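You operate a simulated robot arm through the tools that you are given. There is no shell and no other tool. Be economical: measure what you need, move in short steps, check, and stop when the job is done.

You are at the controls of a simulated two-armed robot. One attempt, no reset.

JOB
On the packing bench top, fold the blue cloth in half and then in half again.

It is judged by the outcome, as a careful person would: the job done as asked, and still so three seconds after it is handed in. It fails if anything else is knocked over, pushed out of place, dropped, spilled or broken. Flat cloth is picked up by pressing the open fingertips on it (5 to 10 N) and closing them slowly along it; thin cloth reads only 2 to 8 mm in the jaws.

ROBOT AND FRAMES
Two 7-joint arms with two-finger parallel grippers on one trunk, on a base that drives. Base frame: it is fixed to the floor where the robot stands at the start and does not move with it; the origin is under the middle of the robot, x ahead of it, y to its left, z up. Lengths are in m, angles in degrees, forces in N, time in s.
The left shoulder is at the start at [0.07, 0.156, 1.03], the right one opposite. Places, roughly: packing bench top [0.7, 0.4, 0.8]. Payload 3.91 kg a hand.
The tool frame of a hand sits at the grasp point between the pads (the TCP): z along the fingers, y along the line on which they close. The tips reach 0.03 m beyond it. Largest opening 0.11 m; finger width 0.02, thickness 0.01; the body of the gripper, 0.048 by 0.112 m, starts 0.055 m behind the TCP.
Orientation is told as [roll, pitch, yaw] about the base's x, y, z axes, in that order, counted from this pose: with the fingers straight down and closing along the base's y, the tool's x points along the base's -x, its y along +y and its z along -z.

CONTROLS
- The arms move only by the tool arm_command. It takes "left_moves", "right_moves" or both (then of equal length, played together; a hand with none holds still); each is a list of rows, each a list of 7 numbers: the turn, a rotation vector about the tool's x, y, z in rad, then the shift along the tool's x, y, z in mm, then the finger opening in mm, from 0 to 110. In form: [[ax, ay, az, tx, ty, tz, hand], ...]. A call has 1 to 10 rows; each row is the pose to reach, as a shift and turn from the pose commanded when the call began, along the tool's axes at that moment. A row lasts 0.2 s, in which the tool goes at most 0.05 m and 8.6 degrees; a call with a longer step from one row to the next is refused whole, and so is a gripper value outside its range. A pose out of reach is approached as far as the arm can. The call stops where the force on the tool passes 40 N (or 10 N more than at its start, if that is more) or the arm is blocked; 0.2 s more then pass. The fingers move at their own pace (about 0.108 m/s each) and stop on an object; they squeeze with about 23 N. The grip force told is the motor's: it shows also when the fingers shut on nothing. Time passes only in rows, and 0.2 s behind the last, so rows that repeat a pose let the fingers close. The reply holds the time, the measured pose of the TCP, the force on the tool along the base axes, the opening and the grip force, in the units named above and with some noise, with the torque about the TCP (base axes, N m) and any sound that the robot's microphone picked up, and new pictures: "pictures" is both (left out), scene, wrist or none (wrist: the cameras of the hands that moved).
- Cameras (640 x 400 px; columns grow to the right, rows downward): "scene" is now at [0.1355, -0.017, 1.2567]; the picture's right is [-0.18, -0.98, 0.00], its down [-0.57, 0.10, -0.82] and it looks along [0.81, -0.14, -0.58] (base axes); focal length 272 px, centre (320, 200). "left" rides on the left gripper at [0.072, -0.017, -0.104] in its tool frame; the picture's right is [0.23, 0.97, 0.00], its down [-0.76, 0.18, -0.62] and it looks along [-0.61, 0.14, 0.78] (tool axes); focal length 222 px, centre (320, 200). "right" rides on the right gripper at [0.072, 0.017, -0.103] in its tool frame; the picture's right is [-0.23, 0.97, 0.00], its down [-0.76, -0.18, -0.62] and it looks along [-0.61, -0.14, 0.78] (tool axes); focal length 222 px, centre (320, 200).
- lift_body(by): slides the trunk up (or, below 0, down) by that many m; the arms and the scene camera ride with it, the base frame stays. It gives what a move gives, with no picture.
- drive_base(legs): drives the robot by 1 to 6 legs, each [ahead, left, turn to the left] in m, m and degrees, along the robot's own axes; the way and the turn of a leg run together, so that a leg with both is an arc; at most 1.5 m and 180 degrees a leg. The arms and the cameras ride along, it lands a little off, and it stops where it bumps. It gives what a move gives, and a new picture of the scene camera.
- aim_head(pan, tilt): turns the head with the scene camera to pan (to the left, within 86 degrees either way) and tilt (down, from -29 to 69), counted from straight ahead of the robot. It gives what a move gives, and a new picture of the scene camera.
- measure_at(camera, pixels): there is no depth. For up to 12 entries [column, row, z] of the newest picture of that camera ("zoom" is the newest enlarged one), the place [x, y] in the base frame at which the ray of that pixel passes the height z, good to about 0.003 m. The clock stands still meanwhile.
- enlarge(camera, box): a new picture of the part [left, top, right, bottom] of that camera's present view, enlarged. The clock stands still meanwhile.
- finish_job(): hands the job in; it is judged then, once.

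Work in short steps. Measure before you move; look again where a grasp or a placing could have gone wrong, and mend it. You have 80 turns and 260 pictures in all, those below and enlarged ones among them. Open the grippers and draw the arms clear of the work before you hand the job in, unless the task says otherwise; then end with one line.

The tools are called after ">>>" by a JSON object that holds its "fn" and its "kwargs". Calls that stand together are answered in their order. arm_command: Moves the arms, as the interface text tells. Its arguments: {"type":"object","properties":{"left_moves":{"type":"array","items":{"type":"array","items":{"type":"number"}}},"right_moves":{"type":"array","items":{"type":"array","items":{"type":"number"}}},"pictures":{"type":"string","enum":["both","scene","wrist","none"]}},"required":[]} The other tools are called the same way: lift_body (by) slides the trunk up or down; drive_base (legs) drives the base; aim_head (pan, tilt) turns the head that bears the scene camera; measure_at (camera, pixels) gives the place at which the rays of pixels pass given heights; enlarge (camera, box) takes an enlarged picture of a part of a camera's view; finish_job () hands the job in.

At the start:

```text
t: 0.0
left_ee_pos: [0.6104, 0.1975, 1.0706]
left_ee_rot: [0.0, 0.0, -0.1]
left_force: [0.7, -0.7, -0.6]
left_moment: [0.02, 0.01, 0.0]
left_grip_width: 0.1098
left_gripper_force: 0.1
right_ee_pos: [0.6415, -0.5107, 0.9879]
right_ee_rot: [0.0, -0.1, 0.0]
right_force: [-0.7, -0.3, 0.1]
right_moment: [-0.02, 0.01, 0.0]
right_grip_width: 0.1097
right_gripper_force: 0.0
trunk travel left (down, up): [-0.475, 0.465]
robot x, y, heading: [0.0002, -0.0003, 0.0]
head pan, tilt: [-10.2, 35.1]
```

scene: 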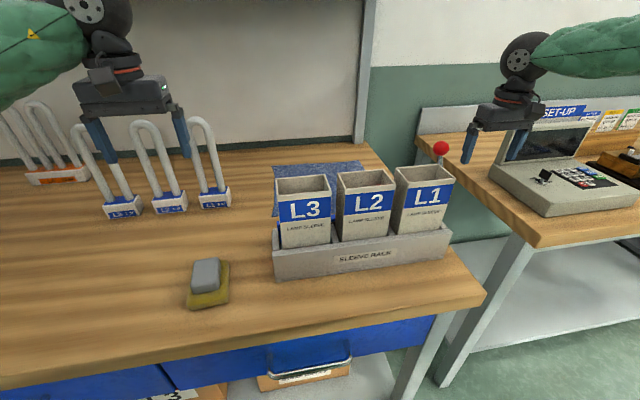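
right: 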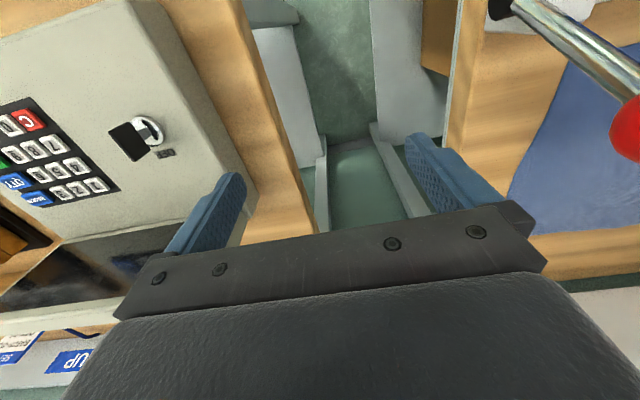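
left: 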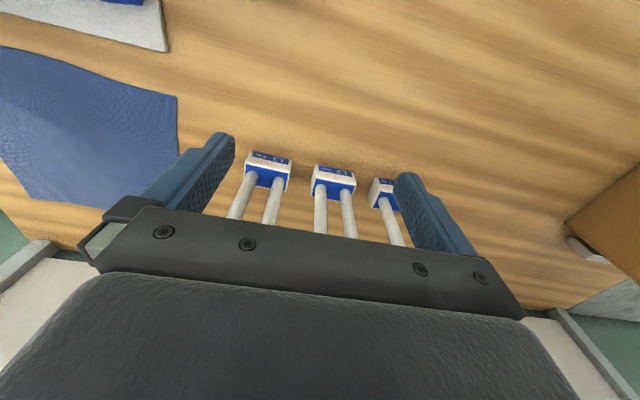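

The blue cloth lies behind the sleeve rack, seen around (320,180) in the scene. I enlarge the scene and both wrist views to see its outline.

>>> {"fn": "enlarge", "kwargs": {"camera": "scene", "box": [240, 130, 480, 280]}}

>>> {"fn": "measure_at", "kwargs": {"camera": "left", "pixels": [[0, 46, 0.8], [177, 97, 0.8], [176, 160, 0.8], [130, 206, 0.8], [35, 196, 0.8], [0, 150, 0.8], [168, 50, 0.8]]}}

>>> {"fn": "measure_at", "kwargs": {"camera": "right", "pixels": [[508, 190, 0.8], [530, 235, 0.8], [570, 40, 0.8], [640, 220, 0.8], [640, 130, 0.9], [500, 10, 0.9]]}}

>>> {"fn": "measure_at", "kwargs": {"camera": "scene", "pixels": [[274, 167, 0.8], [361, 160, 0.8], [272, 217, 0.8], [273, 280, 0.8], [452, 238, 0.8], [365, 143, 0.8], [485, 296, 0.8], [0, 385, 0.8]]}}

```text
2.67 times, centred on (360, 205) of scene
```

zoom: 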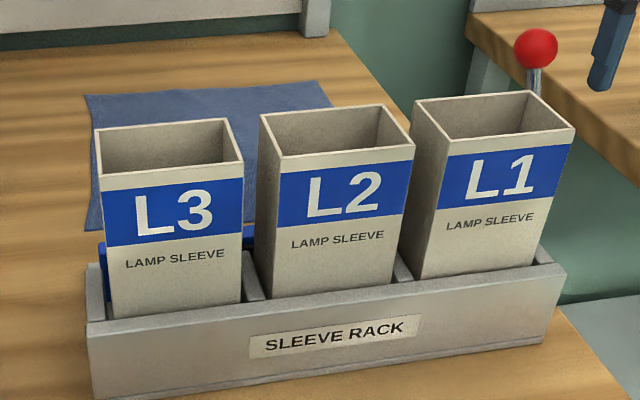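

```text
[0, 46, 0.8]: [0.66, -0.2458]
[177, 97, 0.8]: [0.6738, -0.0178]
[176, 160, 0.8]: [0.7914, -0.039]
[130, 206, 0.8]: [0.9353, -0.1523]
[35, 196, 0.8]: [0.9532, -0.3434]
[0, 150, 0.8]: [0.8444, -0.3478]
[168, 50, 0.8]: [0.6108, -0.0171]
```

```text
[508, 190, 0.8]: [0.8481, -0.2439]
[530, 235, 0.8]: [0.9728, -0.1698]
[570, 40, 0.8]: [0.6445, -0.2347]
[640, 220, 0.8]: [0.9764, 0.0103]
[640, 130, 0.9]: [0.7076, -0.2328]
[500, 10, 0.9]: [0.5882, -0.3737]
```

```text
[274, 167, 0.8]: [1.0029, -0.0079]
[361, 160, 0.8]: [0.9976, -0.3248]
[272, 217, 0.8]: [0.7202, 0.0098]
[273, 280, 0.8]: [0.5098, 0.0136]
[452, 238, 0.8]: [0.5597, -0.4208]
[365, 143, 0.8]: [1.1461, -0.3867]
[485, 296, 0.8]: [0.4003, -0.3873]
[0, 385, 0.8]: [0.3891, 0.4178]
```

The estimates disagree between cameras, which suggests a top nearer z = 0.85. I re-measure at that height.

>>> {"fn": "measure_at", "kwargs": {"camera": "left", "pixels": [[0, 46, 0.85], [177, 97, 0.85], [130, 206, 0.85], [35, 196, 0.85], [0, 150, 0.85], [168, 50, 0.85]]}}

>>> {"fn": "measure_at", "kwargs": {"camera": "right", "pixels": [[508, 190, 0.85], [530, 235, 0.85], [570, 40, 0.85], [640, 220, 0.85]]}}

>>> {"fn": "measure_at", "kwargs": {"camera": "scene", "pixels": [[274, 167, 0.85], [361, 160, 0.85], [272, 217, 0.85], [273, 280, 0.85], [452, 262, 0.85], [365, 143, 0.85], [485, 296, 0.85]]}}

>>> {"fn": "lift_body", "kwargs": {"by": 0.4}}

>>> {"fn": "aim_head", "kwargs": {"pan": -12, "tilt": 50}}

```text
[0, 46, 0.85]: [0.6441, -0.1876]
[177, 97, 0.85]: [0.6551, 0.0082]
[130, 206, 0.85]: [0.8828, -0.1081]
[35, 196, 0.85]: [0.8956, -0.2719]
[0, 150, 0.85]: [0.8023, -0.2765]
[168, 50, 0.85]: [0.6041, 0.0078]
```

```text
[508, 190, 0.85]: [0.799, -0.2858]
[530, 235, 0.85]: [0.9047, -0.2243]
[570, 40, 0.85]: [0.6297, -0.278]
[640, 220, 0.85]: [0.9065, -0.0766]
```

```text
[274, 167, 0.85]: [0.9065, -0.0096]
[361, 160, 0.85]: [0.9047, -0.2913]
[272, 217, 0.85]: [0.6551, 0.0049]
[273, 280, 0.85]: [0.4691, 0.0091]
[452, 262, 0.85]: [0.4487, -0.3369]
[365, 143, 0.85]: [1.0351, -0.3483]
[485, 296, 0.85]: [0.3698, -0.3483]
```

```text
t: 3.8
left_ee_pos: [0.6105, 0.1962, 1.4709]
left_ee_rot: [0.0, 0.0, 0.0]
left_force: [0.2, -0.9, -0.5]
left_moment: [0.01, 0.0, 0.0]
left_grip_width: 0.11
left_gripper_force: 0.0
right_ee_pos: [0.6411, -0.5104, 1.3888]
right_ee_rot: [0.0, -0.1, 0.0]
right_force: [0.8, 0.2, 0.5]
right_moment: [-0.06, -0.04, 0.01]
right_grip_width: 0.1099
right_gripper_force: 0.0
trunk travel left (down, up): [-0.875, 0.065]
robot x, y, heading: [-0.0032, -0.0024, 0.1]
head pan, tilt: [-10.2, 35.1]
```

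```text
t: 4.6
left_ee_pos: [0.6099, 0.1962, 1.4705]
left_ee_rot: [-0.1, 0.0, 0.0]
left_force: [-0.2, -0.7, 0.5]
left_moment: [-0.01, 0.01, -0.04]
left_grip_width: 0.11
left_gripper_force: 0.1
right_ee_pos: [0.6424, -0.5095, 1.3882]
right_ee_rot: [0.0, 0.0, 0.0]
right_force: [-0.2, 0.6, -0.9]
right_moment: [-0.01, 0.01, 0.05]
right_grip_width: 0.1102
right_gripper_force: 0.1
trunk travel left (down, up): [-0.875, 0.065]
robot x, y, heading: [-0.0017, 0.0013, -0.1]
head pan, tilt: [-12.0, 50.0]
```

scene: 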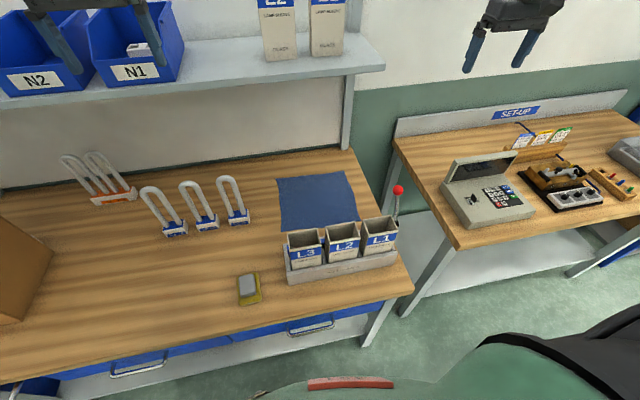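

The raised view shows the whole cloth around (320,200) behind the sleeves. I enlarge it and measure its corners.

>>> {"fn": "enlarge", "kwargs": {"camera": "scene", "box": [200, 140, 440, 290]}}

>>> {"fn": "measure_at", "kwargs": {"camera": "zoom", "pixels": [[204, 103, 0.85], [402, 82, 0.85], [218, 242, 0.85], [430, 214, 0.85], [238, 375, 0.85], [530, 308, 0.85], [405, 25, 0.85], [110, 225, 0.85]]}}

```text
2.67 times, centred on (320, 215) of scene
```

zoom: 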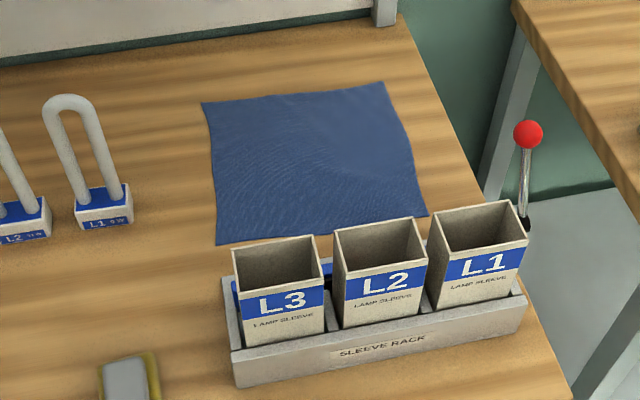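

```text
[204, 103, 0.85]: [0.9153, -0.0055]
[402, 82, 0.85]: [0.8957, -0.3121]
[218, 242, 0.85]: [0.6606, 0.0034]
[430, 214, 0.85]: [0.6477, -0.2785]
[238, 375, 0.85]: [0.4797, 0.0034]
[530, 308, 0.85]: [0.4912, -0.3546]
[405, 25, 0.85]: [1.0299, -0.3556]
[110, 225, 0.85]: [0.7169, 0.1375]
```

Cloth corners are about (0.915,-0.005), (0.897,-0.29), (0.66,0.003), (0.648,-0.279) at z 0.85. I check the heights of the sleeves and the red lever, and centre the robot on the cloth by driving 0.14 m right.

>>> {"fn": "measure_at", "kwargs": {"camera": "scene", "pixels": [[397, 189, 0.9], [397, 189, 0.95], [397, 189, 1.0], [397, 189, 1.05], [395, 226, 0.85], [287, 234, 0.95], [287, 234, 1.0], [320, 229, 0.95], [320, 229, 1.0], [344, 171, 0.85]]}}

>>> {"fn": "drive_base", "kwargs": {"legs": [[0, -0.14, 0]]}}

```text
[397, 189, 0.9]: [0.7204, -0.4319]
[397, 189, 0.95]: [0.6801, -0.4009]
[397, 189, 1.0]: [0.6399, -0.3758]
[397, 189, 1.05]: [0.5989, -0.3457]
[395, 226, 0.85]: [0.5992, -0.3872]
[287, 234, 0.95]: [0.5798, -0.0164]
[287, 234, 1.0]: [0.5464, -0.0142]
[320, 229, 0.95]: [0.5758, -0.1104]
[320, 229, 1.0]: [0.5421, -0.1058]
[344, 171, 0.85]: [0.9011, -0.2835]
```

```text
t: 5.9
left_ee_pos: [0.6093, 0.0573, 1.4703]
left_ee_rot: [0.0, 0.0, -0.1]
left_force: [-0.3, -0.2, 0.2]
left_moment: [-0.01, -0.03, 0.01]
left_grip_width: 0.11
left_gripper_force: 0.0
right_ee_pos: [0.6409, -0.6496, 1.3893]
right_ee_rot: [-0.1, 0.0, 0.0]
right_force: [-0.2, 0.4, 0.3]
right_moment: [-0.04, 0.01, 0.0]
right_grip_width: 0.11
right_gripper_force: 0.0
trunk travel left (down, up): [-0.875, 0.065]
robot x, y, heading: [-0.001, -0.1379, -0.1]
head pan, tilt: [-12.0, 50.0]
```

scene: 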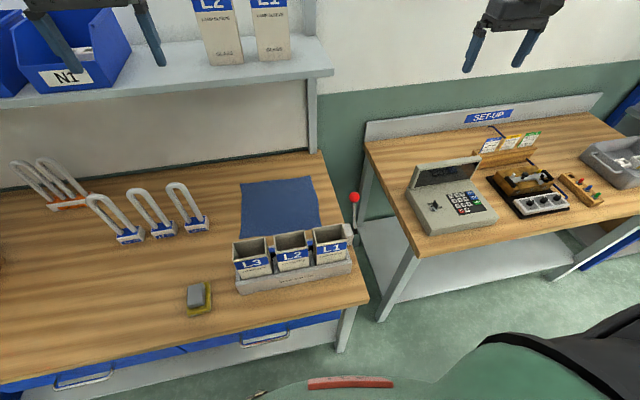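

The lever ball is at about (0.64,-0.38, z 1.0) and sleeve tops near z 1.03, x<0.55. While still high, I bring the hands above the near corners of the cloth.

>>> {"fn": "arm_command", "kwargs": {"left_moves": [[0, 0, 0, -15, -15, 0, 80], [0, 0, 0, -30, -30, 0, 80], [0, 0, 0, -45, -45, 0, 80], [0, 0, 0, -60, -55, 0, 80], [0, 0, 0, -70, -60, 0, 80], [0, 0, 0, -70, -60, 0, 80], [0, 0, 0, -70, -60, 0, 80], [0, 0, 0, -70, -60, 0, 80], [0, 0, 0, -70, -60, 0, 80]], "right_moves": [[0, 0, 0, 0, 45, 0, 80], [0, 0, 0, 0, 90, 0, 80], [0, 0, 0, -5, 135, 0, 80], [0, 0, 0, -10, 180, 0, 80], [0, 0, 0, -20, 225, 0, 80], [0, 0, 0, -30, 270, 0, 80], [0, 0, 0, -35, 315, 0, 80], [0, 0, 0, -35, 350, 0, 80], [0, 0, 0, -35, 380, 0, 80]], "pictures": "both"}}

```text
t: 7.9
left_ee_pos: [0.6812, -0.0045, 1.4699]
left_ee_rot: [0.0, 0.1, 0.0]
left_force: [-0.1, -0.3, -0.1]
left_moment: [0.01, -0.02, 0.01]
left_grip_width: 0.0802
left_gripper_force: 0.0
right_ee_pos: [0.679, -0.2715, 1.3858]
right_ee_rot: [0.0, 0.1, -0.2]
right_force: [0.0, 0.3, 0.1]
right_moment: [-0.01, 0.0, 0.02]
right_grip_width: 0.08
right_gripper_force: 0.0
trunk travel left (down, up): [-0.875, 0.065]
robot x, y, heading: [-0.0016, -0.1386, 0.1]
head pan, tilt: [-12.0, 50.0]
```

scene: 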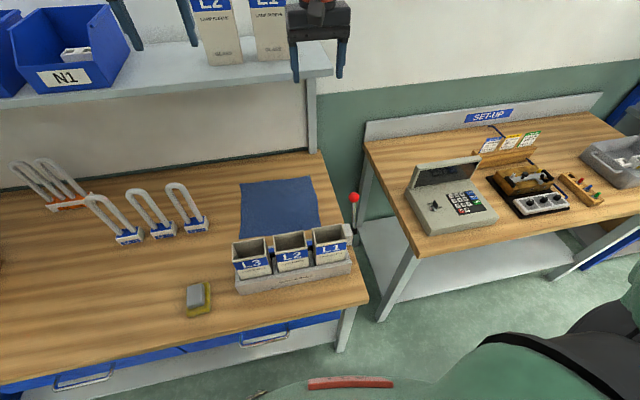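
right: 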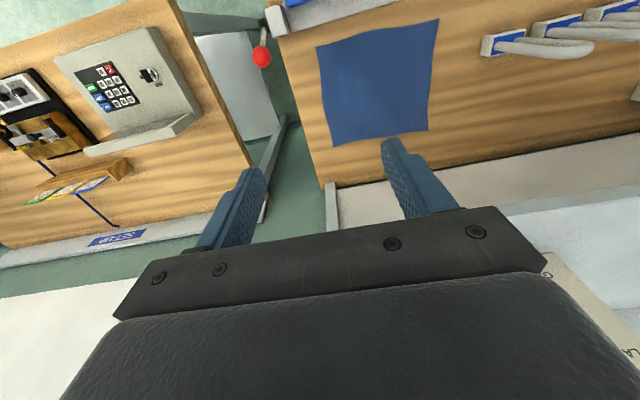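
left: 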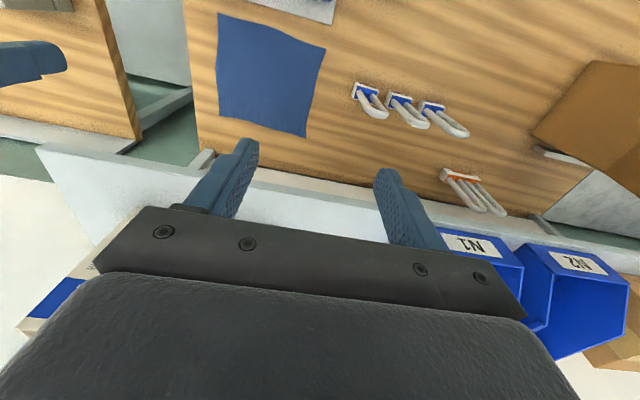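

The shelf's front edge shows in the wrist views (left (40,148), scene (333,72)). I triangulate it before lowering.

>>> {"fn": "measure_at", "kwargs": {"camera": "left", "pixels": [[40, 148, 1.2], [40, 148, 1.3], [40, 148, 1.4], [210, 170, 1.2], [210, 170, 1.3], [325, 49, 0.85], [306, 136, 0.85], [219, 15, 0.85], [218, 115, 0.85]]}}

>>> {"fn": "measure_at", "kwargs": {"camera": "scene", "pixels": [[333, 70, 1.2], [333, 70, 1.3], [333, 70, 1.4]]}}

>>> {"fn": "measure_at", "kwargs": {"camera": "right", "pixels": [[316, 47, 0.85], [438, 18, 0.85], [335, 147, 0.85], [428, 130, 0.85], [262, 57, 1.0], [290, 32, 0.85]]}}

```text
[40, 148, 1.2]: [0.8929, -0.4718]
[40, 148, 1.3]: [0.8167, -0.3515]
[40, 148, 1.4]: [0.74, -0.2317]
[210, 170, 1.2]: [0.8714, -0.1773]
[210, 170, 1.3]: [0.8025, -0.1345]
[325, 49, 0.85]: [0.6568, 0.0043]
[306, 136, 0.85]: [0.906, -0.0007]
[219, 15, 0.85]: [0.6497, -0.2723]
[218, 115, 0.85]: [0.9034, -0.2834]
```

```text
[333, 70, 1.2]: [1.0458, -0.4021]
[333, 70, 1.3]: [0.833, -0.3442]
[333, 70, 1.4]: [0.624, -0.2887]
```

```text
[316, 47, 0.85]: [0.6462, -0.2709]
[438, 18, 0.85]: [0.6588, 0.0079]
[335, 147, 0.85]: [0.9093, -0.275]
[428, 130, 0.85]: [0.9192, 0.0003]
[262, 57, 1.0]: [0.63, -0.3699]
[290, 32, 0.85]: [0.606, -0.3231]
```

The shelf is at z≈1.3 with its front edge at x≈0.815, so the hands at 0.68 clear it. I lower the trunk in stages and check the arms against the sleeves.

>>> {"fn": "lift_body", "kwargs": {"by": -0.2}}

>>> {"fn": "aim_head", "kwargs": {"pan": 0, "tilt": 40}}

```text
t: 10.1
left_ee_pos: [0.6807, -0.0035, 1.2707]
left_ee_rot: [0.0, 0.0, 0.0]
left_force: [-0.3, -1.3, -0.5]
left_moment: [-0.02, 0.0, -0.01]
left_grip_width: 0.08
left_gripper_force: 0.0
right_ee_pos: [0.6766, -0.2704, 1.1882]
right_ee_rot: [0.1, 0.0, -0.1]
right_force: [0.6, -0.2, 0.0]
right_moment: [-0.01, 0.03, -0.01]
right_grip_width: 0.0799
right_gripper_force: 0.0
trunk travel left (down, up): [-0.675, 0.265]
robot x, y, heading: [-0.0022, -0.1395, -0.3]
head pan, tilt: [-12.0, 50.0]
```

```text
t: 10.8
left_ee_pos: [0.6797, -0.004, 1.2691]
left_ee_rot: [-0.1, 0.0, 0.1]
left_force: [-0.4, 0.3, 0.3]
left_moment: [0.04, -0.02, -0.03]
left_grip_width: 0.08
left_gripper_force: 0.1
right_ee_pos: [0.6767, -0.2701, 1.187]
right_ee_rot: [0.0, 0.0, -0.2]
right_force: [-0.4, 0.2, -0.4]
right_moment: [0.04, 0.0, 0.02]
right_grip_width: 0.0802
right_gripper_force: 0.0
trunk travel left (down, up): [-0.675, 0.265]
robot x, y, heading: [-0.0013, -0.1411, -0.2]
head pan, tilt: [0.0, 40.0]
```

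scene: 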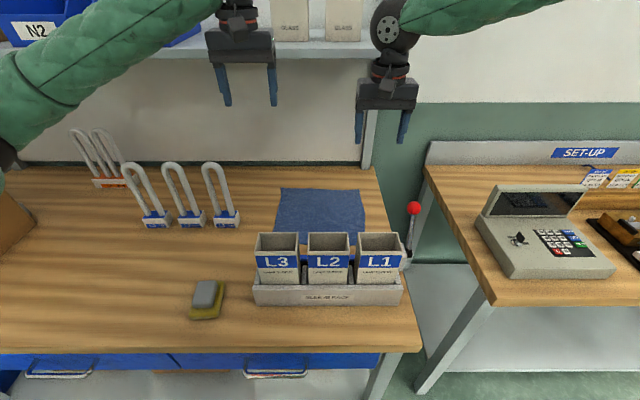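

The forearms slope outward to the elbows, so I keep the trunk here and lower the hands with the arms to z≈0.96 over the near corners.

>>> {"fn": "arm_command", "kwargs": {"left_moves": [[0, 0, 0, 0, 0, 40, 60], [0, 0, 0, 0, 0, 80, 60], [0, 0, 0, 0, 0, 120, 60], [0, 0, 0, 0, 0, 160, 60], [0, 0, 0, 0, 0, 200, 60], [0, 0, 0, 0, 0, 240, 60], [0, 0, 0, 0, 0, 280, 60], [0, 0, 0, 0, 0, 310, 60]], "right_moves": [[0, 0, 0, 0, 0, 30, 60], [0, 0, 0, 0, 0, 60, 60], [0, 0, 0, 0, 0, 90, 60], [0, 0, 0, 0, 0, 120, 60], [0, 0, 0, 0, 0, 150, 60], [0, 0, 0, 0, 0, 180, 60], [0, 0, 0, 0, 0, 210, 60], [0, 0, 0, 0, 0, 227, 60]], "pictures": "both"}}

```text
t: 12.6
left_ee_pos: [0.6816, -0.0034, 0.9596]
left_ee_rot: [-0.1, 0.0, -0.1]
left_force: [0.1, 0.1, -0.7]
left_moment: [-0.02, -0.04, 0.01]
left_grip_width: 0.06
left_gripper_force: 0.0
right_ee_pos: [0.6765, -0.2695, 0.9601]
right_ee_rot: [0.1, 0.0, -0.1]
right_force: [-0.5, 1.1, -0.2]
right_moment: [-0.01, 0.01, -0.02]
right_grip_width: 0.0599
right_gripper_force: 0.0
trunk travel left (down, up): [-0.675, 0.265]
robot x, y, heading: [0.0007, -0.1409, -0.3]
head pan, tilt: [0.0, 40.0]
```

scene: 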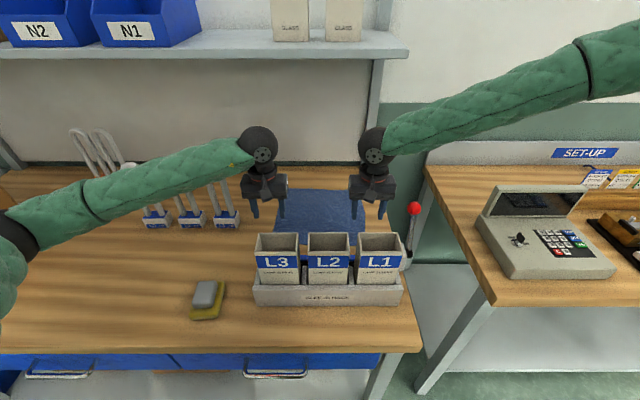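
right: 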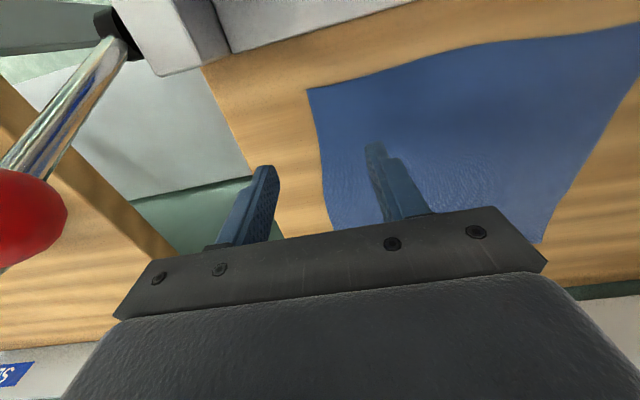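
left: 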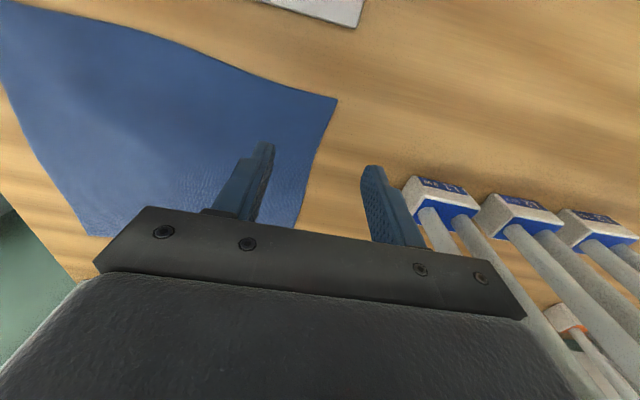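

The left forearm sits close to the U-lamps (tops ≈1.06), and at x=0.9 it could touch them. I raise the trunk and shift further right so the left arm works straighter and higher.

>>> {"fn": "lift_body", "kwargs": {"by": 0.2}}

>>> {"fn": "drive_base", "kwargs": {"legs": [[0, -0.1, 0]]}}

>>> {"fn": "arm_command", "kwargs": {"left_moves": [[0, 0, 0, 0, 40, 0, 60], [0, 0, 0, 0, 70, 0, 60], [0, 0, 0, 0, 90, 0, 60], [0, 0, 0, 0, 90, 0, 60]], "right_moves": [[0, 0, 0, 0, 40, 0, 60], [0, 0, 0, 0, 70, 0, 60], [0, 0, 0, 0, 100, 0, 60], [0, 0, 0, 0, 105, 0, 60]], "pictures": "none"}}

>>> {"fn": "lift_body", "kwargs": {"by": -0.1}}

>>> {"fn": "aim_head", "kwargs": {"pan": 8, "tilt": 42}}

```text
t: 14.8
left_ee_pos: [0.6813, -0.0035, 1.1595]
left_ee_rot: [0.0, 0.1, 0.0]
left_force: [1.2, 0.0, 0.3]
left_moment: [-0.03, -0.01, -0.02]
left_grip_width: 0.0599
left_gripper_force: 0.1
right_ee_pos: [0.6767, -0.2687, 1.1605]
right_ee_rot: [0.1, 0.0, -0.1]
right_force: [0.2, -0.7, -0.1]
right_moment: [0.01, 0.0, -0.01]
right_grip_width: 0.0602
right_gripper_force: 0.1
trunk travel left (down, up): [-0.875, 0.065]
robot x, y, heading: [-0.0047, -0.1402, -0.2]
head pan, tilt: [0.0, 40.0]
```

```text
t: 16.0
left_ee_pos: [0.6821, -0.1029, 1.1596]
left_ee_rot: [0.0, 0.1, 0.0]
left_force: [0.3, 0.3, -0.2]
left_moment: [0.01, -0.02, 0.0]
left_grip_width: 0.0597
left_gripper_force: 0.0
right_ee_pos: [0.6768, -0.3701, 1.1591]
right_ee_rot: [0.0, 0.1, 0.0]
right_force: [0.2, -0.4, -0.1]
right_moment: [0.02, 0.02, 0.02]
right_grip_width: 0.06
right_gripper_force: 0.0
trunk travel left (down, up): [-0.875, 0.065]
robot x, y, heading: [0.0007, -0.2405, -0.0]
head pan, tilt: [0.0, 40.0]
```

scene: 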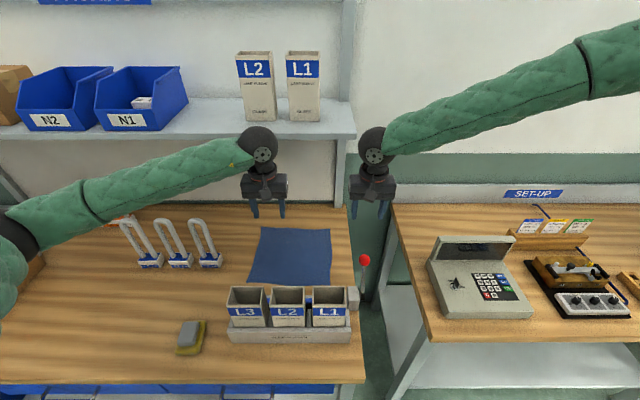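

```text
t: 17.0
left_ee_pos: [0.6815, -0.0112, 1.158]
left_ee_rot: [-0.1, -0.1, 0.0]
left_force: [-0.3, -0.4, 0.5]
left_moment: [0.0, 0.0, 0.0]
left_grip_width: 0.0601
left_gripper_force: 0.2
right_ee_pos: [0.6542, -0.3271, 1.1884]
right_ee_rot: [-0.1, 0.1, 0.0]
right_force: [-0.2, -0.2, -0.6]
right_moment: [-0.04, 0.02, 0.01]
right_grip_width: 0.0601
right_gripper_force: 0.1
right hand out of reach, approached as far as the arm can: row 1, 2, 3, 4
trunk travel left (down, up): [-0.875, 0.065]
robot x, y, heading: [-0.0007, -0.2394, -0.1]
head pan, tilt: [0.0, 40.0]
```

```text
t: 18.3
left_ee_pos: [0.6821, -0.0138, 1.0576]
left_ee_rot: [0.0, 0.0, 0.0]
left_force: [-0.1, -0.3, -0.3]
left_moment: [0.01, 0.01, -0.01]
left_grip_width: 0.0602
left_gripper_force: 0.1
right_ee_pos: [0.6546, -0.3297, 1.0888]
right_ee_rot: [0.0, 0.0, 0.1]
right_force: [-0.7, -0.8, -0.9]
right_moment: [-0.02, 0.02, -0.02]
right_grip_width: 0.06
right_gripper_force: 0.1
trunk travel left (down, up): [-0.775, 0.165]
robot x, y, heading: [-0.0014, -0.2437, -0.1]
head pan, tilt: [0.0, 40.0]
```

```text
t: 19.0
left_ee_pos: [0.6809, -0.013, 1.0573]
left_ee_rot: [-0.1, 0.0, 0.0]
left_force: [0.3, -0.6, -0.2]
left_moment: [0.02, 0.0, 0.02]
left_grip_width: 0.0601
left_gripper_force: 0.1
right_ee_pos: [0.6549, -0.3292, 1.0882]
right_ee_rot: [0.0, 0.0, -0.1]
right_force: [0.7, -0.2, 0.8]
right_moment: [0.01, 0.02, 0.01]
right_grip_width: 0.06
right_gripper_force: 0.0
trunk travel left (down, up): [-0.775, 0.165]
robot x, y, heading: [-0.0006, -0.2435, 0.1]
head pan, tilt: [8.0, 42.0]
```

scene: 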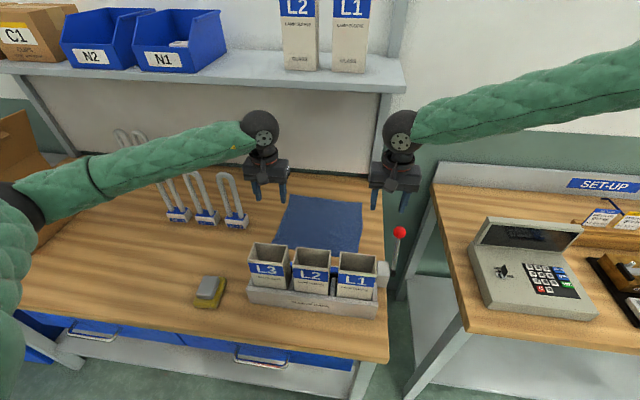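

The right hand hit a joint limit at this bearing, so I compromise: move the left hand inward and drive back left 0.07.

>>> {"fn": "arm_command", "kwargs": {"left_moves": [[0, 0, 0, 0, -40, 0, 60], [0, 0, 0, 0, -70, 0, 60], [0, 0, 0, 0, -80, 0, 60]], "pictures": "none"}}

>>> {"fn": "drive_base", "kwargs": {"legs": [[0, 0.07, 0]]}}

```text
t: 19.8
left_ee_pos: [0.6825, -0.0924, 1.0559]
left_ee_rot: [0.0, 0.0, 0.1]
left_force: [0.3, 0.1, -0.4]
left_moment: [0.0, 0.0, -0.01]
left_grip_width: 0.0598
left_gripper_force: 0.1
right_ee_pos: [0.6545, -0.3273, 1.0886]
right_ee_rot: [0.0, 0.0, 0.1]
right_force: [0.0, -0.3, -0.2]
right_moment: [0.01, -0.01, 0.02]
right_grip_width: 0.0599
right_gripper_force: 0.0
trunk travel left (down, up): [-0.775, 0.165]
robot x, y, heading: [0.0012, -0.242, 0.2]
head pan, tilt: [8.0, 42.0]
```

```text
t: 20.8
left_ee_pos: [0.6841, -0.0232, 1.0562]
left_ee_rot: [-0.1, 0.1, 0.1]
left_force: [-0.8, -0.2, 0.0]
left_moment: [0.01, -0.01, -0.02]
left_grip_width: 0.0601
left_gripper_force: 0.0
right_ee_pos: [0.6563, -0.2586, 1.0877]
right_ee_rot: [0.0, 0.0, 0.0]
right_force: [0.4, -0.1, 0.0]
right_moment: [-0.01, 0.02, 0.0]
right_grip_width: 0.0601
right_gripper_force: 0.0
trunk travel left (down, up): [-0.775, 0.165]
robot x, y, heading: [0.0006, -0.1674, 0.1]
head pan, tilt: [8.0, 42.0]
```

scene: 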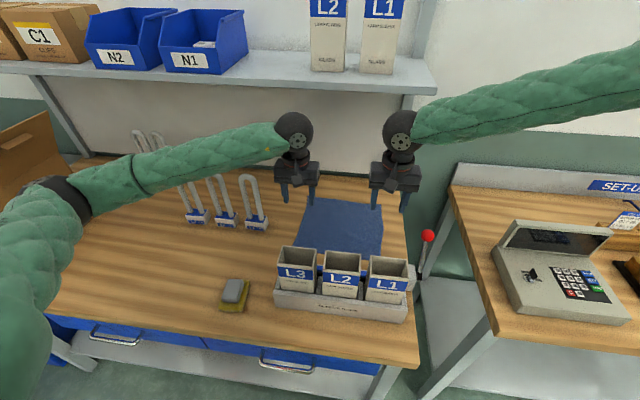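

The base is now at y≈-0.167. I lower both hands to z≈0.95 and check that the right arm tracks.

>>> {"fn": "arm_command", "kwargs": {"left_moves": [[0, 0, 0, 0, 0, 30, 60], [0, 0, 0, 0, 5, 60, 60], [0, 0, 0, 0, 10, 90, 60], [0, 0, 0, 0, 13, 106, 60], [0, 0, 0, 0, 13, 106, 60]], "right_moves": [[0, 0, 0, -6, -5, 30, 60], [0, 0, 0, -14, -7, 65, 60], [0, 0, 0, -24, -7, 100, 60], [0, 0, 0, -24, -7, 138, 60], [0, 0, 0, -24, -7, 138, 60]], "pictures": "none"}}

>>> {"fn": "arm_command", "kwargs": {"left_moves": [[0, 0, 0, -40, 0, 0, 60], [0, 0, 0, -80, 0, 0, 60], [0, 0, 0, -120, 0, 0, 60], [0, 0, 0, -160, 0, 0, 60], [0, 0, 0, -200, 0, 0, 60], [0, 0, 0, -220, 0, 0, 60]], "right_moves": [[0, 0, 0, -40, 0, 0, 60], [0, 0, 0, -80, 0, 0, 60], [0, 0, 0, -120, 0, 0, 60], [0, 0, 0, -160, 0, 0, 60], [0, 0, 0, -200, 0, 0, 60], [0, 0, 0, -220, 0, 0, 60]], "pictures": "both"}}

```text
t: 22.0
left_ee_pos: [0.6833, -0.0089, 0.95]
left_ee_rot: [0.0, 0.0, 0.1]
left_force: [-0.7, -0.2, -0.5]
left_moment: [-0.01, 0.02, 0.02]
left_grip_width: 0.0602
left_gripper_force: 0.1
right_ee_pos: [0.6571, -0.3192, 0.9989]
right_ee_rot: [0.0, 0.1, 0.0]
right_force: [-0.7, 0.5, 0.2]
right_moment: [-0.02, -0.01, 0.03]
right_grip_width: 0.0599
right_gripper_force: 0.1
right hand out of reach, approached as far as the arm can: row 1, 2, 3, 4, 5
trunk travel left (down, up): [-0.775, 0.165]
robot x, y, heading: [0.0023, -0.1694, 0.2]
head pan, tilt: [8.0, 42.0]
```

```text
t: 23.4
left_ee_pos: [0.904, -0.011, 0.9501]
left_ee_rot: [0.0, 0.1, 0.1]
left_force: [0.4, 0.2, -0.1]
left_moment: [0.02, -0.02, 0.01]
left_grip_width: 0.0601
left_gripper_force: 0.0
right_ee_pos: [0.8107, -0.381, 1.0442]
right_ee_rot: [0.0, 0.0, 0.1]
right_force: [0.0, 0.0, 0.2]
right_moment: [0.02, 0.02, 0.02]
right_grip_width: 0.0599
right_gripper_force: 0.0
right hand out of reach, approached as far as the arm can: row 1, 2, 3, 4, 5, 6
trunk travel left (down, up): [-0.775, 0.165]
robot x, y, heading: [0.0015, -0.1744, 0.0]
head pan, tilt: [8.0, 42.0]
```

scene: 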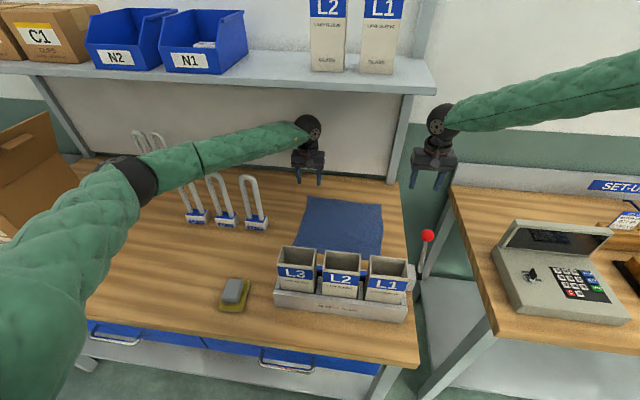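
right: 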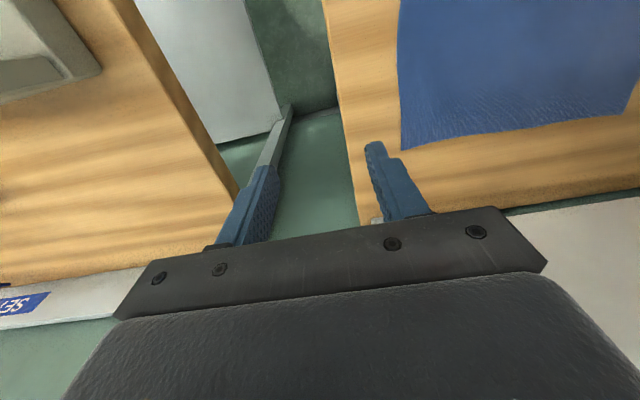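
left: 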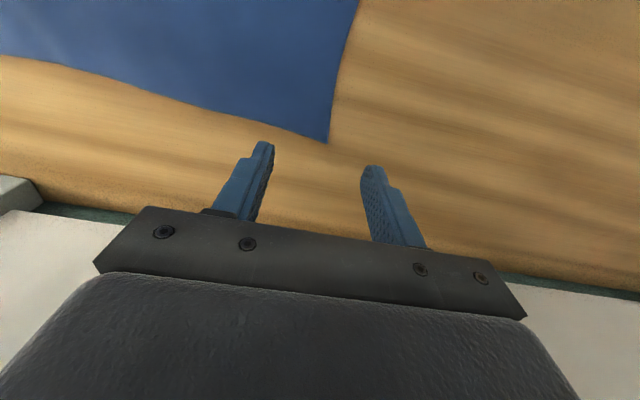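

Left reaches (0.904,-0.011) cleanly, but the right is limited at small bearings. I retract the left and test whether yawing the right hand ~30° frees its wrist.

>>> {"fn": "arm_command", "kwargs": {"left_moves": [[0, 0, 0, 40, 0, 0, 60], [0, 0, 0, 80, 0, 0, 60], [0, 0, 0, 120, 0, 0, 60], [0, 0, 0, 160, 0, 0, 60], [0, 0, 0, 200, 0, 0, 60], [0, 0, 0, 215, 0, 0, 60]], "right_moves": [[0, 0, -0.12, 20, 0, 0, 60], [0, 0, -0.24, 45, 10, 0, 60], [0, 0, -0.36, 70, 30, 0, 60], [0, 0, -0.48, 100, 50, 0, 60], [0, 0, -0.6, 110, 70, 0, 60], [0, 0, -0.6, 110, 100, 0, 60]], "pictures": "scene"}}

```text
t: 24.8
left_ee_pos: [0.6881, -0.0111, 0.9529]
left_ee_rot: [-0.1, 0.0, 0.1]
left_force: [-1.0, -0.3, -0.3]
left_moment: [0.0, -0.02, 0.01]
left_grip_width: 0.06
left_gripper_force: 0.1
right_ee_pos: [0.6929, -0.2922, 1.0571]
right_ee_rot: [0.0, -0.1, 34.5]
right_force: [0.4, 0.0, 0.0]
right_moment: [0.01, 0.0, 0.01]
right_grip_width: 0.0599
right_gripper_force: 0.1
right hand out of reach, approached as far as the arm can: row 6
trunk travel left (down, up): [-0.775, 0.165]
robot x, y, heading: [-0.0024, -0.1699, -0.0]
head pan, tilt: [8.0, 42.0]
```

scene: 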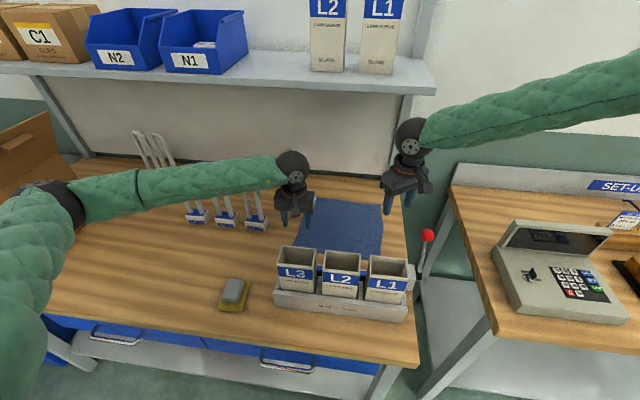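

Yawing helped. I yaw the right hand further (to ~70°) and lower it toward (0.70,-0.28,0.96).

>>> {"fn": "arm_command", "kwargs": {"right_moves": [[0, 0, -0.14, -3, 1, 0, 60], [0, 0, -0.28, -6, 3, 10, 60], [0, 0, -0.42, -10, 5, 35, 60], [0, 0, -0.56, -13, 6, 70, 60], [0, 0, -0.6, -13, 6, 97, 60], [0, 0, -0.6, -13, 6, 97, 60]], "pictures": "both"}}

```text
t: 26.2
left_ee_pos: [0.6894, -0.0101, 0.9528]
left_ee_rot: [0.0, 0.0, 0.2]
left_force: [-0.2, 0.5, -1.0]
left_moment: [-0.02, -0.01, -0.03]
left_grip_width: 0.06
left_gripper_force: 0.2
right_ee_pos: [0.6782, -0.3273, 0.9987]
right_ee_rot: [0.0, -0.1, 68.8]
right_force: [0.0, -0.3, 0.0]
right_moment: [-0.01, 0.04, -0.01]
right_grip_width: 0.06
right_gripper_force: 0.1
right hand out of reach, approached as far as the arm can: row 1, 2, 3, 4, 5, 6
trunk travel left (down, up): [-0.775, 0.165]
robot x, y, heading: [-0.0003, -0.1737, 0.0]
head pan, tilt: [8.0, 42.0]
```

scene: 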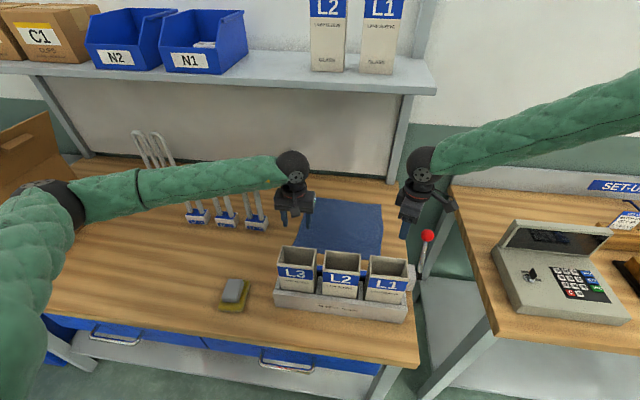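
right: 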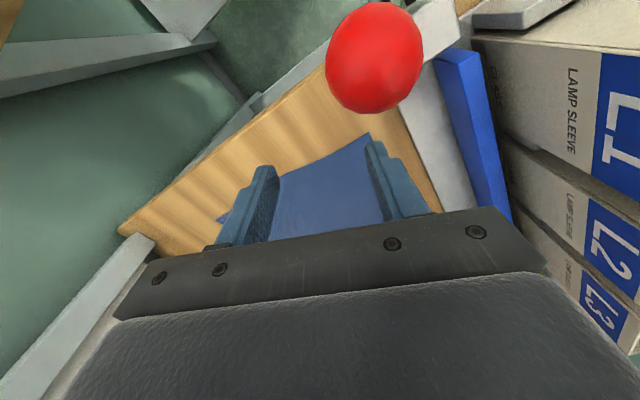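

The red ball is very close to the right gripper's camera side, so I take the right hand straight up and away; I will do the folds with the left hand, which tracks well. I also check the right bench front edge for driving clearance.

>>> {"fn": "arm_command", "kwargs": {"right_moves": [[0, 0, 0, 0, 0, -40, 60], [0, 0, 0, 0, 0, -80, 60], [0, 0, 0.12, 0, 0, -120, 60], [0, 0, 0.24, 0, 0, -160, 60], [0, 0, 0.36, 0, 0, -200, 60], [0, 0, 0.48, 40, -15, -230, 60], [0, 0, 0.6, 80, -30, -250, 60], [0, 0, 0.72, 110, -40, -250, 60], [0, 0, 0.84, 140, -54, -250, 60], [0, 0, 0.96, 140, -54, -250, 60]], "pictures": "scene"}}

>>> {"fn": "measure_at", "kwargs": {"camera": "scene", "pixels": [[495, 338, 0.85], [640, 325, 0.85], [418, 365, 0.85], [610, 325, 0.85], [455, 190, 0.85]]}}

```text
refused: row 6 steps farther than a row can; nothing moved
```

```text
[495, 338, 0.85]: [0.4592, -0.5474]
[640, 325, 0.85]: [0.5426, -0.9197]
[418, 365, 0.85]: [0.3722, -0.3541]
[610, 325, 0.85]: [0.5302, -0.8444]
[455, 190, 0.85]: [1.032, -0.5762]
```

Row 6 stepped too far; I resend with smaller steps. The right bench front is at x≈0.46, farther back than the packing bench, so driving right is clear.

>>> {"fn": "arm_command", "kwargs": {"right_moves": [[0, 0, 0, 0, 0, -40, 60], [0, 0, 0, 0, 0, -80, 60], [0, 0, 0.12, 0, 0, -120, 60], [0, 0, 0.24, 0, 0, -160, 60], [0, 0, 0.36, 0, 0, -200, 60], [0, 0, 0.48, 25, -10, -230, 60], [0, 0, 0.6, 60, -24, -245, 60], [0, 0, 0.72, 95, -36, -250, 60], [0, 0, 0.84, 130, -50, -250, 60], [0, 0, 0.96, 140, -54, -250, 60]], "pictures": "scene"}}

```text
t: 28.4
left_ee_pos: [0.6889, -0.0107, 0.9519]
left_ee_rot: [0.0, -0.1, 0.1]
left_force: [0.2, -0.8, 0.0]
left_moment: [0.0, -0.01, 0.0]
left_grip_width: 0.0598
left_gripper_force: 0.1
right_ee_pos: [0.6779, -0.4764, 1.249]
right_ee_rot: [0.0, -0.1, 13.7]
right_force: [1.4, 0.5, 0.5]
right_moment: [0.0, -0.03, -0.01]
right_grip_width: 0.0599
right_gripper_force: 0.1
trunk travel left (down, up): [-0.775, 0.165]
robot x, y, heading: [-0.0021, -0.1692, 0.0]
head pan, tilt: [8.0, 42.0]
```

scene: 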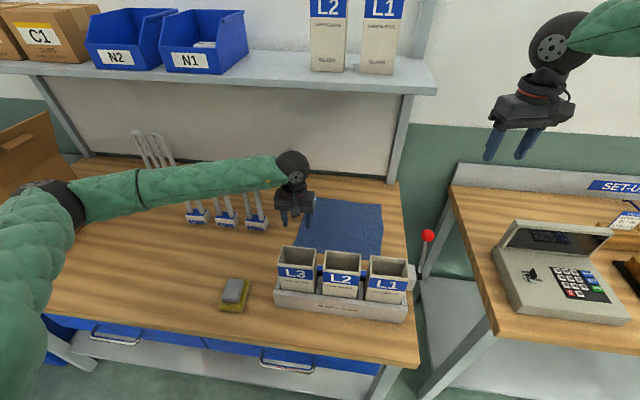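

I raise the left hand and drive right 0.23 so that all four corners lie on the left arm's good side.

>>> {"fn": "arm_command", "kwargs": {"left_moves": [[0, 0, 0, 0, 0, -40, 60], [0, 0, 0, 0, 0, -80, 60], [0, 0, 0, 0, 0, -120, 60]], "pictures": "none"}}

>>> {"fn": "drive_base", "kwargs": {"legs": [[0, -0.23, 0]]}}

>>> {"fn": "aim_head", "kwargs": {"pan": 18, "tilt": 42}}

```text
t: 29.2
left_ee_pos: [0.6879, -0.0135, 1.0713]
left_ee_rot: [0.0, 0.0, 0.1]
left_force: [-0.9, 0.5, -0.3]
left_moment: [0.0, 0.0, 0.03]
left_grip_width: 0.0599
left_gripper_force: 0.0
right_ee_pos: [0.6757, -0.4779, 1.2498]
right_ee_rot: [0.0, 0.0, 13.8]
right_force: [0.3, -0.7, -0.2]
right_moment: [-0.01, -0.03, 0.01]
right_grip_width: 0.06
right_gripper_force: 0.0
trunk travel left (down, up): [-0.775, 0.165]
robot x, y, heading: [-0.0015, -0.1716, -0.1]
head pan, tilt: [8.0, 42.0]
```

```text
t: 30.9
left_ee_pos: [0.6886, -0.239, 1.0717]
left_ee_rot: [0.0, 0.0, 0.2]
left_force: [-0.7, 0.2, -0.1]
left_moment: [-0.01, -0.02, -0.02]
left_grip_width: 0.06
left_gripper_force: 0.1
right_ee_pos: [0.6783, -0.7048, 1.2482]
right_ee_rot: [0.0, 0.0, 13.8]
right_force: [0.1, 0.7, -0.7]
right_moment: [0.01, 0.03, -0.02]
right_grip_width: 0.06
right_gripper_force: 0.0
trunk travel left (down, up): [-0.775, 0.165]
robot x, y, heading: [0.0023, -0.3996, -0.1]
head pan, tilt: [8.0, 42.0]
```

scene: 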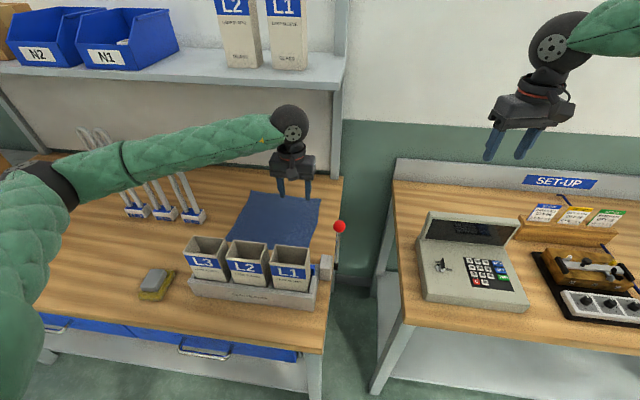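

```text
t: 31.6
left_ee_pos: [0.6877, -0.2405, 1.072]
left_ee_rot: [0.0, -0.1, 0.1]
left_force: [0.3, -0.8, 0.6]
left_moment: [0.01, -0.02, 0.0]
left_grip_width: 0.0601
left_gripper_force: 0.0
right_ee_pos: [0.6773, -0.7044, 1.249]
right_ee_rot: [0.2, 0.0, 13.7]
right_force: [0.2, 0.1, 0.4]
right_moment: [0.02, -0.01, -0.01]
right_grip_width: 0.0599
right_gripper_force: 0.0
trunk travel left (down, up): [-0.775, 0.165]
robot x, y, heading: [0.0024, -0.4007, 0.1]
head pan, tilt: [18.0, 42.0]
```

scene: 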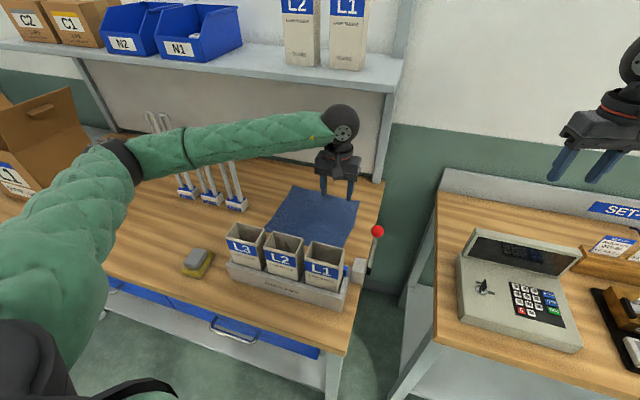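

All corners are now to the left arm's good side. I move the left hand above the near-left corner (target (0.673,-0.02)) with fingers at 30 mm and lower to z≈0.90.

>>> {"fn": "arm_command", "kwargs": {"left_moves": [[0, 0, 0, 3, 45, 0, 30], [0, 0, 0, 6, 90, 0, 30], [0, 0, 0, 9, 135, 20, 30], [0, 0, 0, 12, 180, 50, 30], [0, 0, 0, 15, 215, 80, 30], [0, 0, 0, 15, 220, 120, 30], [0, 0, 0, 15, 220, 160, 30], [0, 0, 0, 15, 220, 172, 30], [0, 0, 0, 15, 220, 172, 30]], "pictures": "both"}}

>>> {"fn": "enlarge", "kwargs": {"camera": "left", "box": [160, 40, 480, 240]}}

```text
refused: row 4 steps farther than a row can; nothing moved
```

```text
2.00 times, centred on (320, 140) of left
```

zoom: 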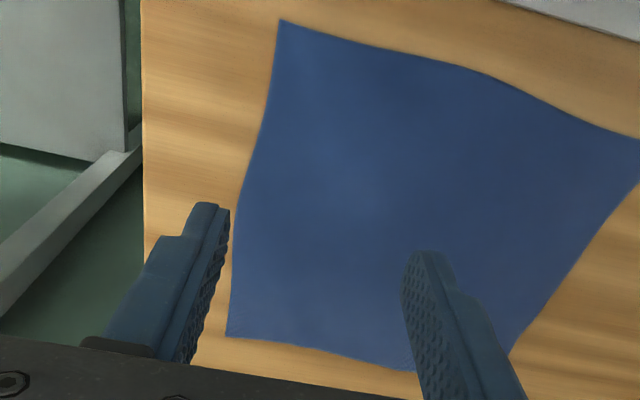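

The call was refused for step length; I resend with smaller steps.

>>> {"fn": "arm_command", "kwargs": {"left_moves": [[0, 0, 0, 3, 45, 0, 30], [0, 0, 0, 6, 90, 0, 30], [0, 0, 0, 9, 135, 10, 30], [0, 0, 0, 12, 175, 30, 30], [0, 0, 0, 15, 210, 60, 30], [0, 0, 0, 15, 220, 100, 30], [0, 0, 0, 15, 220, 140, 30], [0, 0, 0, 15, 220, 172, 30], [0, 0, 0, 15, 220, 172, 30]], "pictures": "both"}}

>>> {"fn": "enlarge", "kwargs": {"camera": "left", "box": [160, 40, 480, 240]}}

```text
t: 33.6
left_ee_pos: [0.6731, -0.0189, 0.8994]
left_ee_rot: [0.1, 0.0, 0.1]
left_force: [0.6, 0.8, 0.0]
left_moment: [0.01, -0.01, -0.01]
left_grip_width: 0.0299
left_gripper_force: 0.1
right_ee_pos: [0.6774, -0.7042, 1.2493]
right_ee_rot: [0.1, 0.0, 13.9]
right_force: [-0.5, 0.3, -0.1]
right_moment: [0.0, 0.0, 0.01]
right_grip_width: 0.06
right_gripper_force: 0.1
trunk travel left (down, up): [-0.775, 0.165]
robot x, y, heading: [0.0028, -0.3966, -0.0]
head pan, tilt: [18.0, 42.0]
```

scene: 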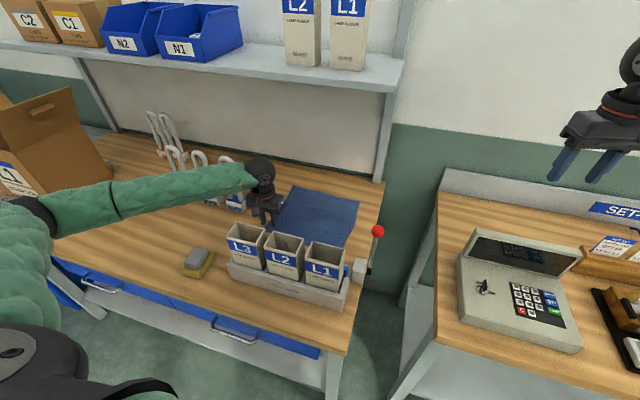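
left: 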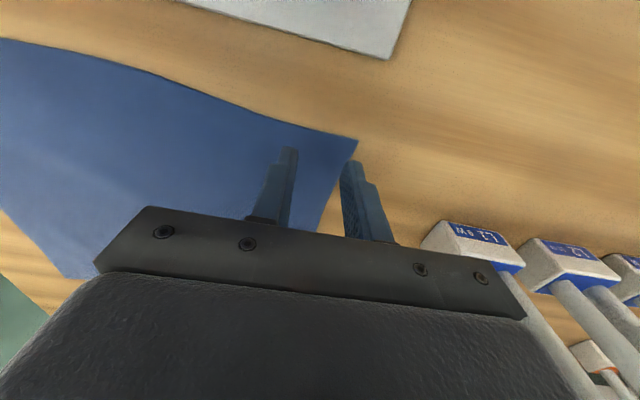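

```text
2.00 times, centred on (320, 140) of left
```

zoom: 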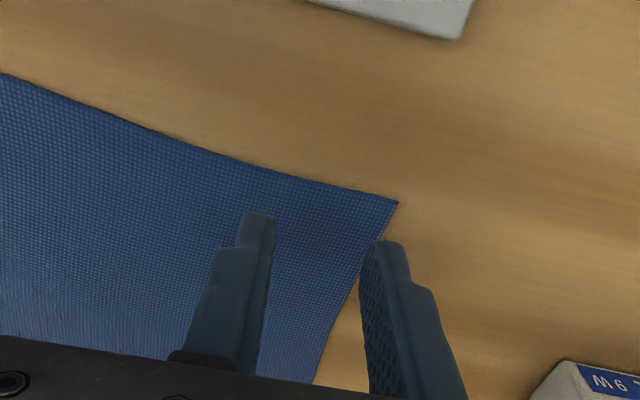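

The corner is at zoom (398,202), fingertips at (255,215) and (385,242). I measure where these lie.

>>> {"fn": "measure_at", "kwargs": {"camera": "zoom", "pixels": [[398, 202, 0.85], [398, 202, 0.855], [320, 180, 0.85], [330, 340, 0.85], [255, 215, 0.87], [385, 242, 0.87]]}}

```text
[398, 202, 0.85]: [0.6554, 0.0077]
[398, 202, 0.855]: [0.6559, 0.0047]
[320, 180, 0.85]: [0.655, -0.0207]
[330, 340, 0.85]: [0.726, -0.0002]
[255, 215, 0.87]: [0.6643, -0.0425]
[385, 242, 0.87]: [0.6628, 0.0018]
```

Corner is at (0.655,0.007), so both fingers will land on the cloth with a small shift. I descend slowly toward contact.

>>> {"fn": "arm_command", "kwargs": {"left_moves": [[0, 0, 0, 4, -4, 8, 30], [0, 0, 0, 4, -4, 14, 30], [0, 0, 0, 4, -4, 16, 30], [0, 0, 0, 4, -4, 18, 30], [0, 0, 0, 4, -4, 18, 30]], "pictures": "none"}}

```text
t: 34.8
left_ee_pos: [0.6677, -0.0239, 0.882]
left_ee_rot: [0.0, 0.0, 0.2]
left_force: [-0.1, 1.3, 4.1]
left_moment: [0.09, 0.02, -0.01]
left_grip_width: 0.0302
left_gripper_force: 0.0
right_ee_pos: [0.6781, -0.704, 1.2489]
right_ee_rot: [-0.1, 0.0, 13.8]
right_force: [0.8, 0.5, -1.2]
right_moment: [-0.02, 0.0, 0.0]
right_grip_width: 0.0599
right_gripper_force: 0.0
trunk travel left (down, up): [-0.775, 0.165]
robot x, y, heading: [-0.0003, -0.3967, -0.0]
head pan, tilt: [18.0, 42.0]
```

Contact at z≈0.882 with 4 N. I press about 1 mm more and close slowly.

>>> {"fn": "arm_command", "kwargs": {"left_moves": [[0, 0, 0, 0, 0, 1, 30], [0, 0, 0, 0, 0, 1, 26], [0, 0, 0, 0, 0, 1, 22], [0, 0, 0, 0, 0, 1, 18], [0, 0, 0, 0, 0, 1, 14], [0, 0, 0, 0, 0, 1, 10], [0, 0, 0, 0, 0, 1, 6], [0, 0, 0, 0, 0, 1, 2], [0, 0, 0, 0, 0, 1, 0], [0, 0, 0, 0, 0, 1, 0]], "pictures": "wrist"}}

```text
t: 37.0
left_ee_pos: [0.6691, -0.0237, 0.8807]
left_ee_rot: [0.1, 0.0, 0.2]
left_force: [0.5, 0.7, 12.6]
left_moment: [0.02, -0.04, -0.02]
left_grip_width: 0.0057
left_gripper_force: 23.1
right_ee_pos: [0.6756, -0.7043, 1.2506]
right_ee_rot: [0.0, -0.2, 13.8]
right_force: [0.6, 0.4, 0.3]
right_moment: [-0.04, 0.0, 0.0]
right_grip_width: 0.0596
right_gripper_force: 0.0
trunk travel left (down, up): [-0.775, 0.165]
robot x, y, heading: [-0.0003, -0.3981, -0.3]
head pan, tilt: [18.0, 42.0]
```

left: 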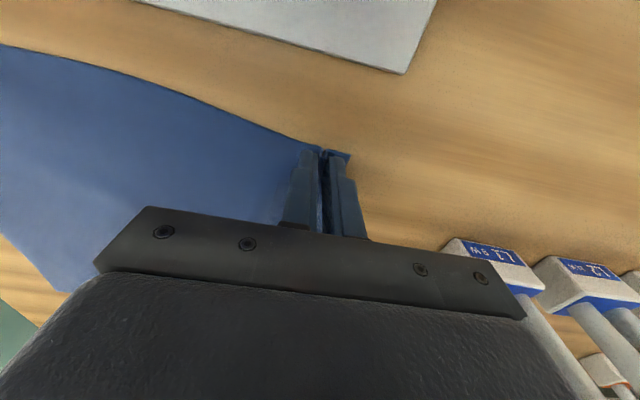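

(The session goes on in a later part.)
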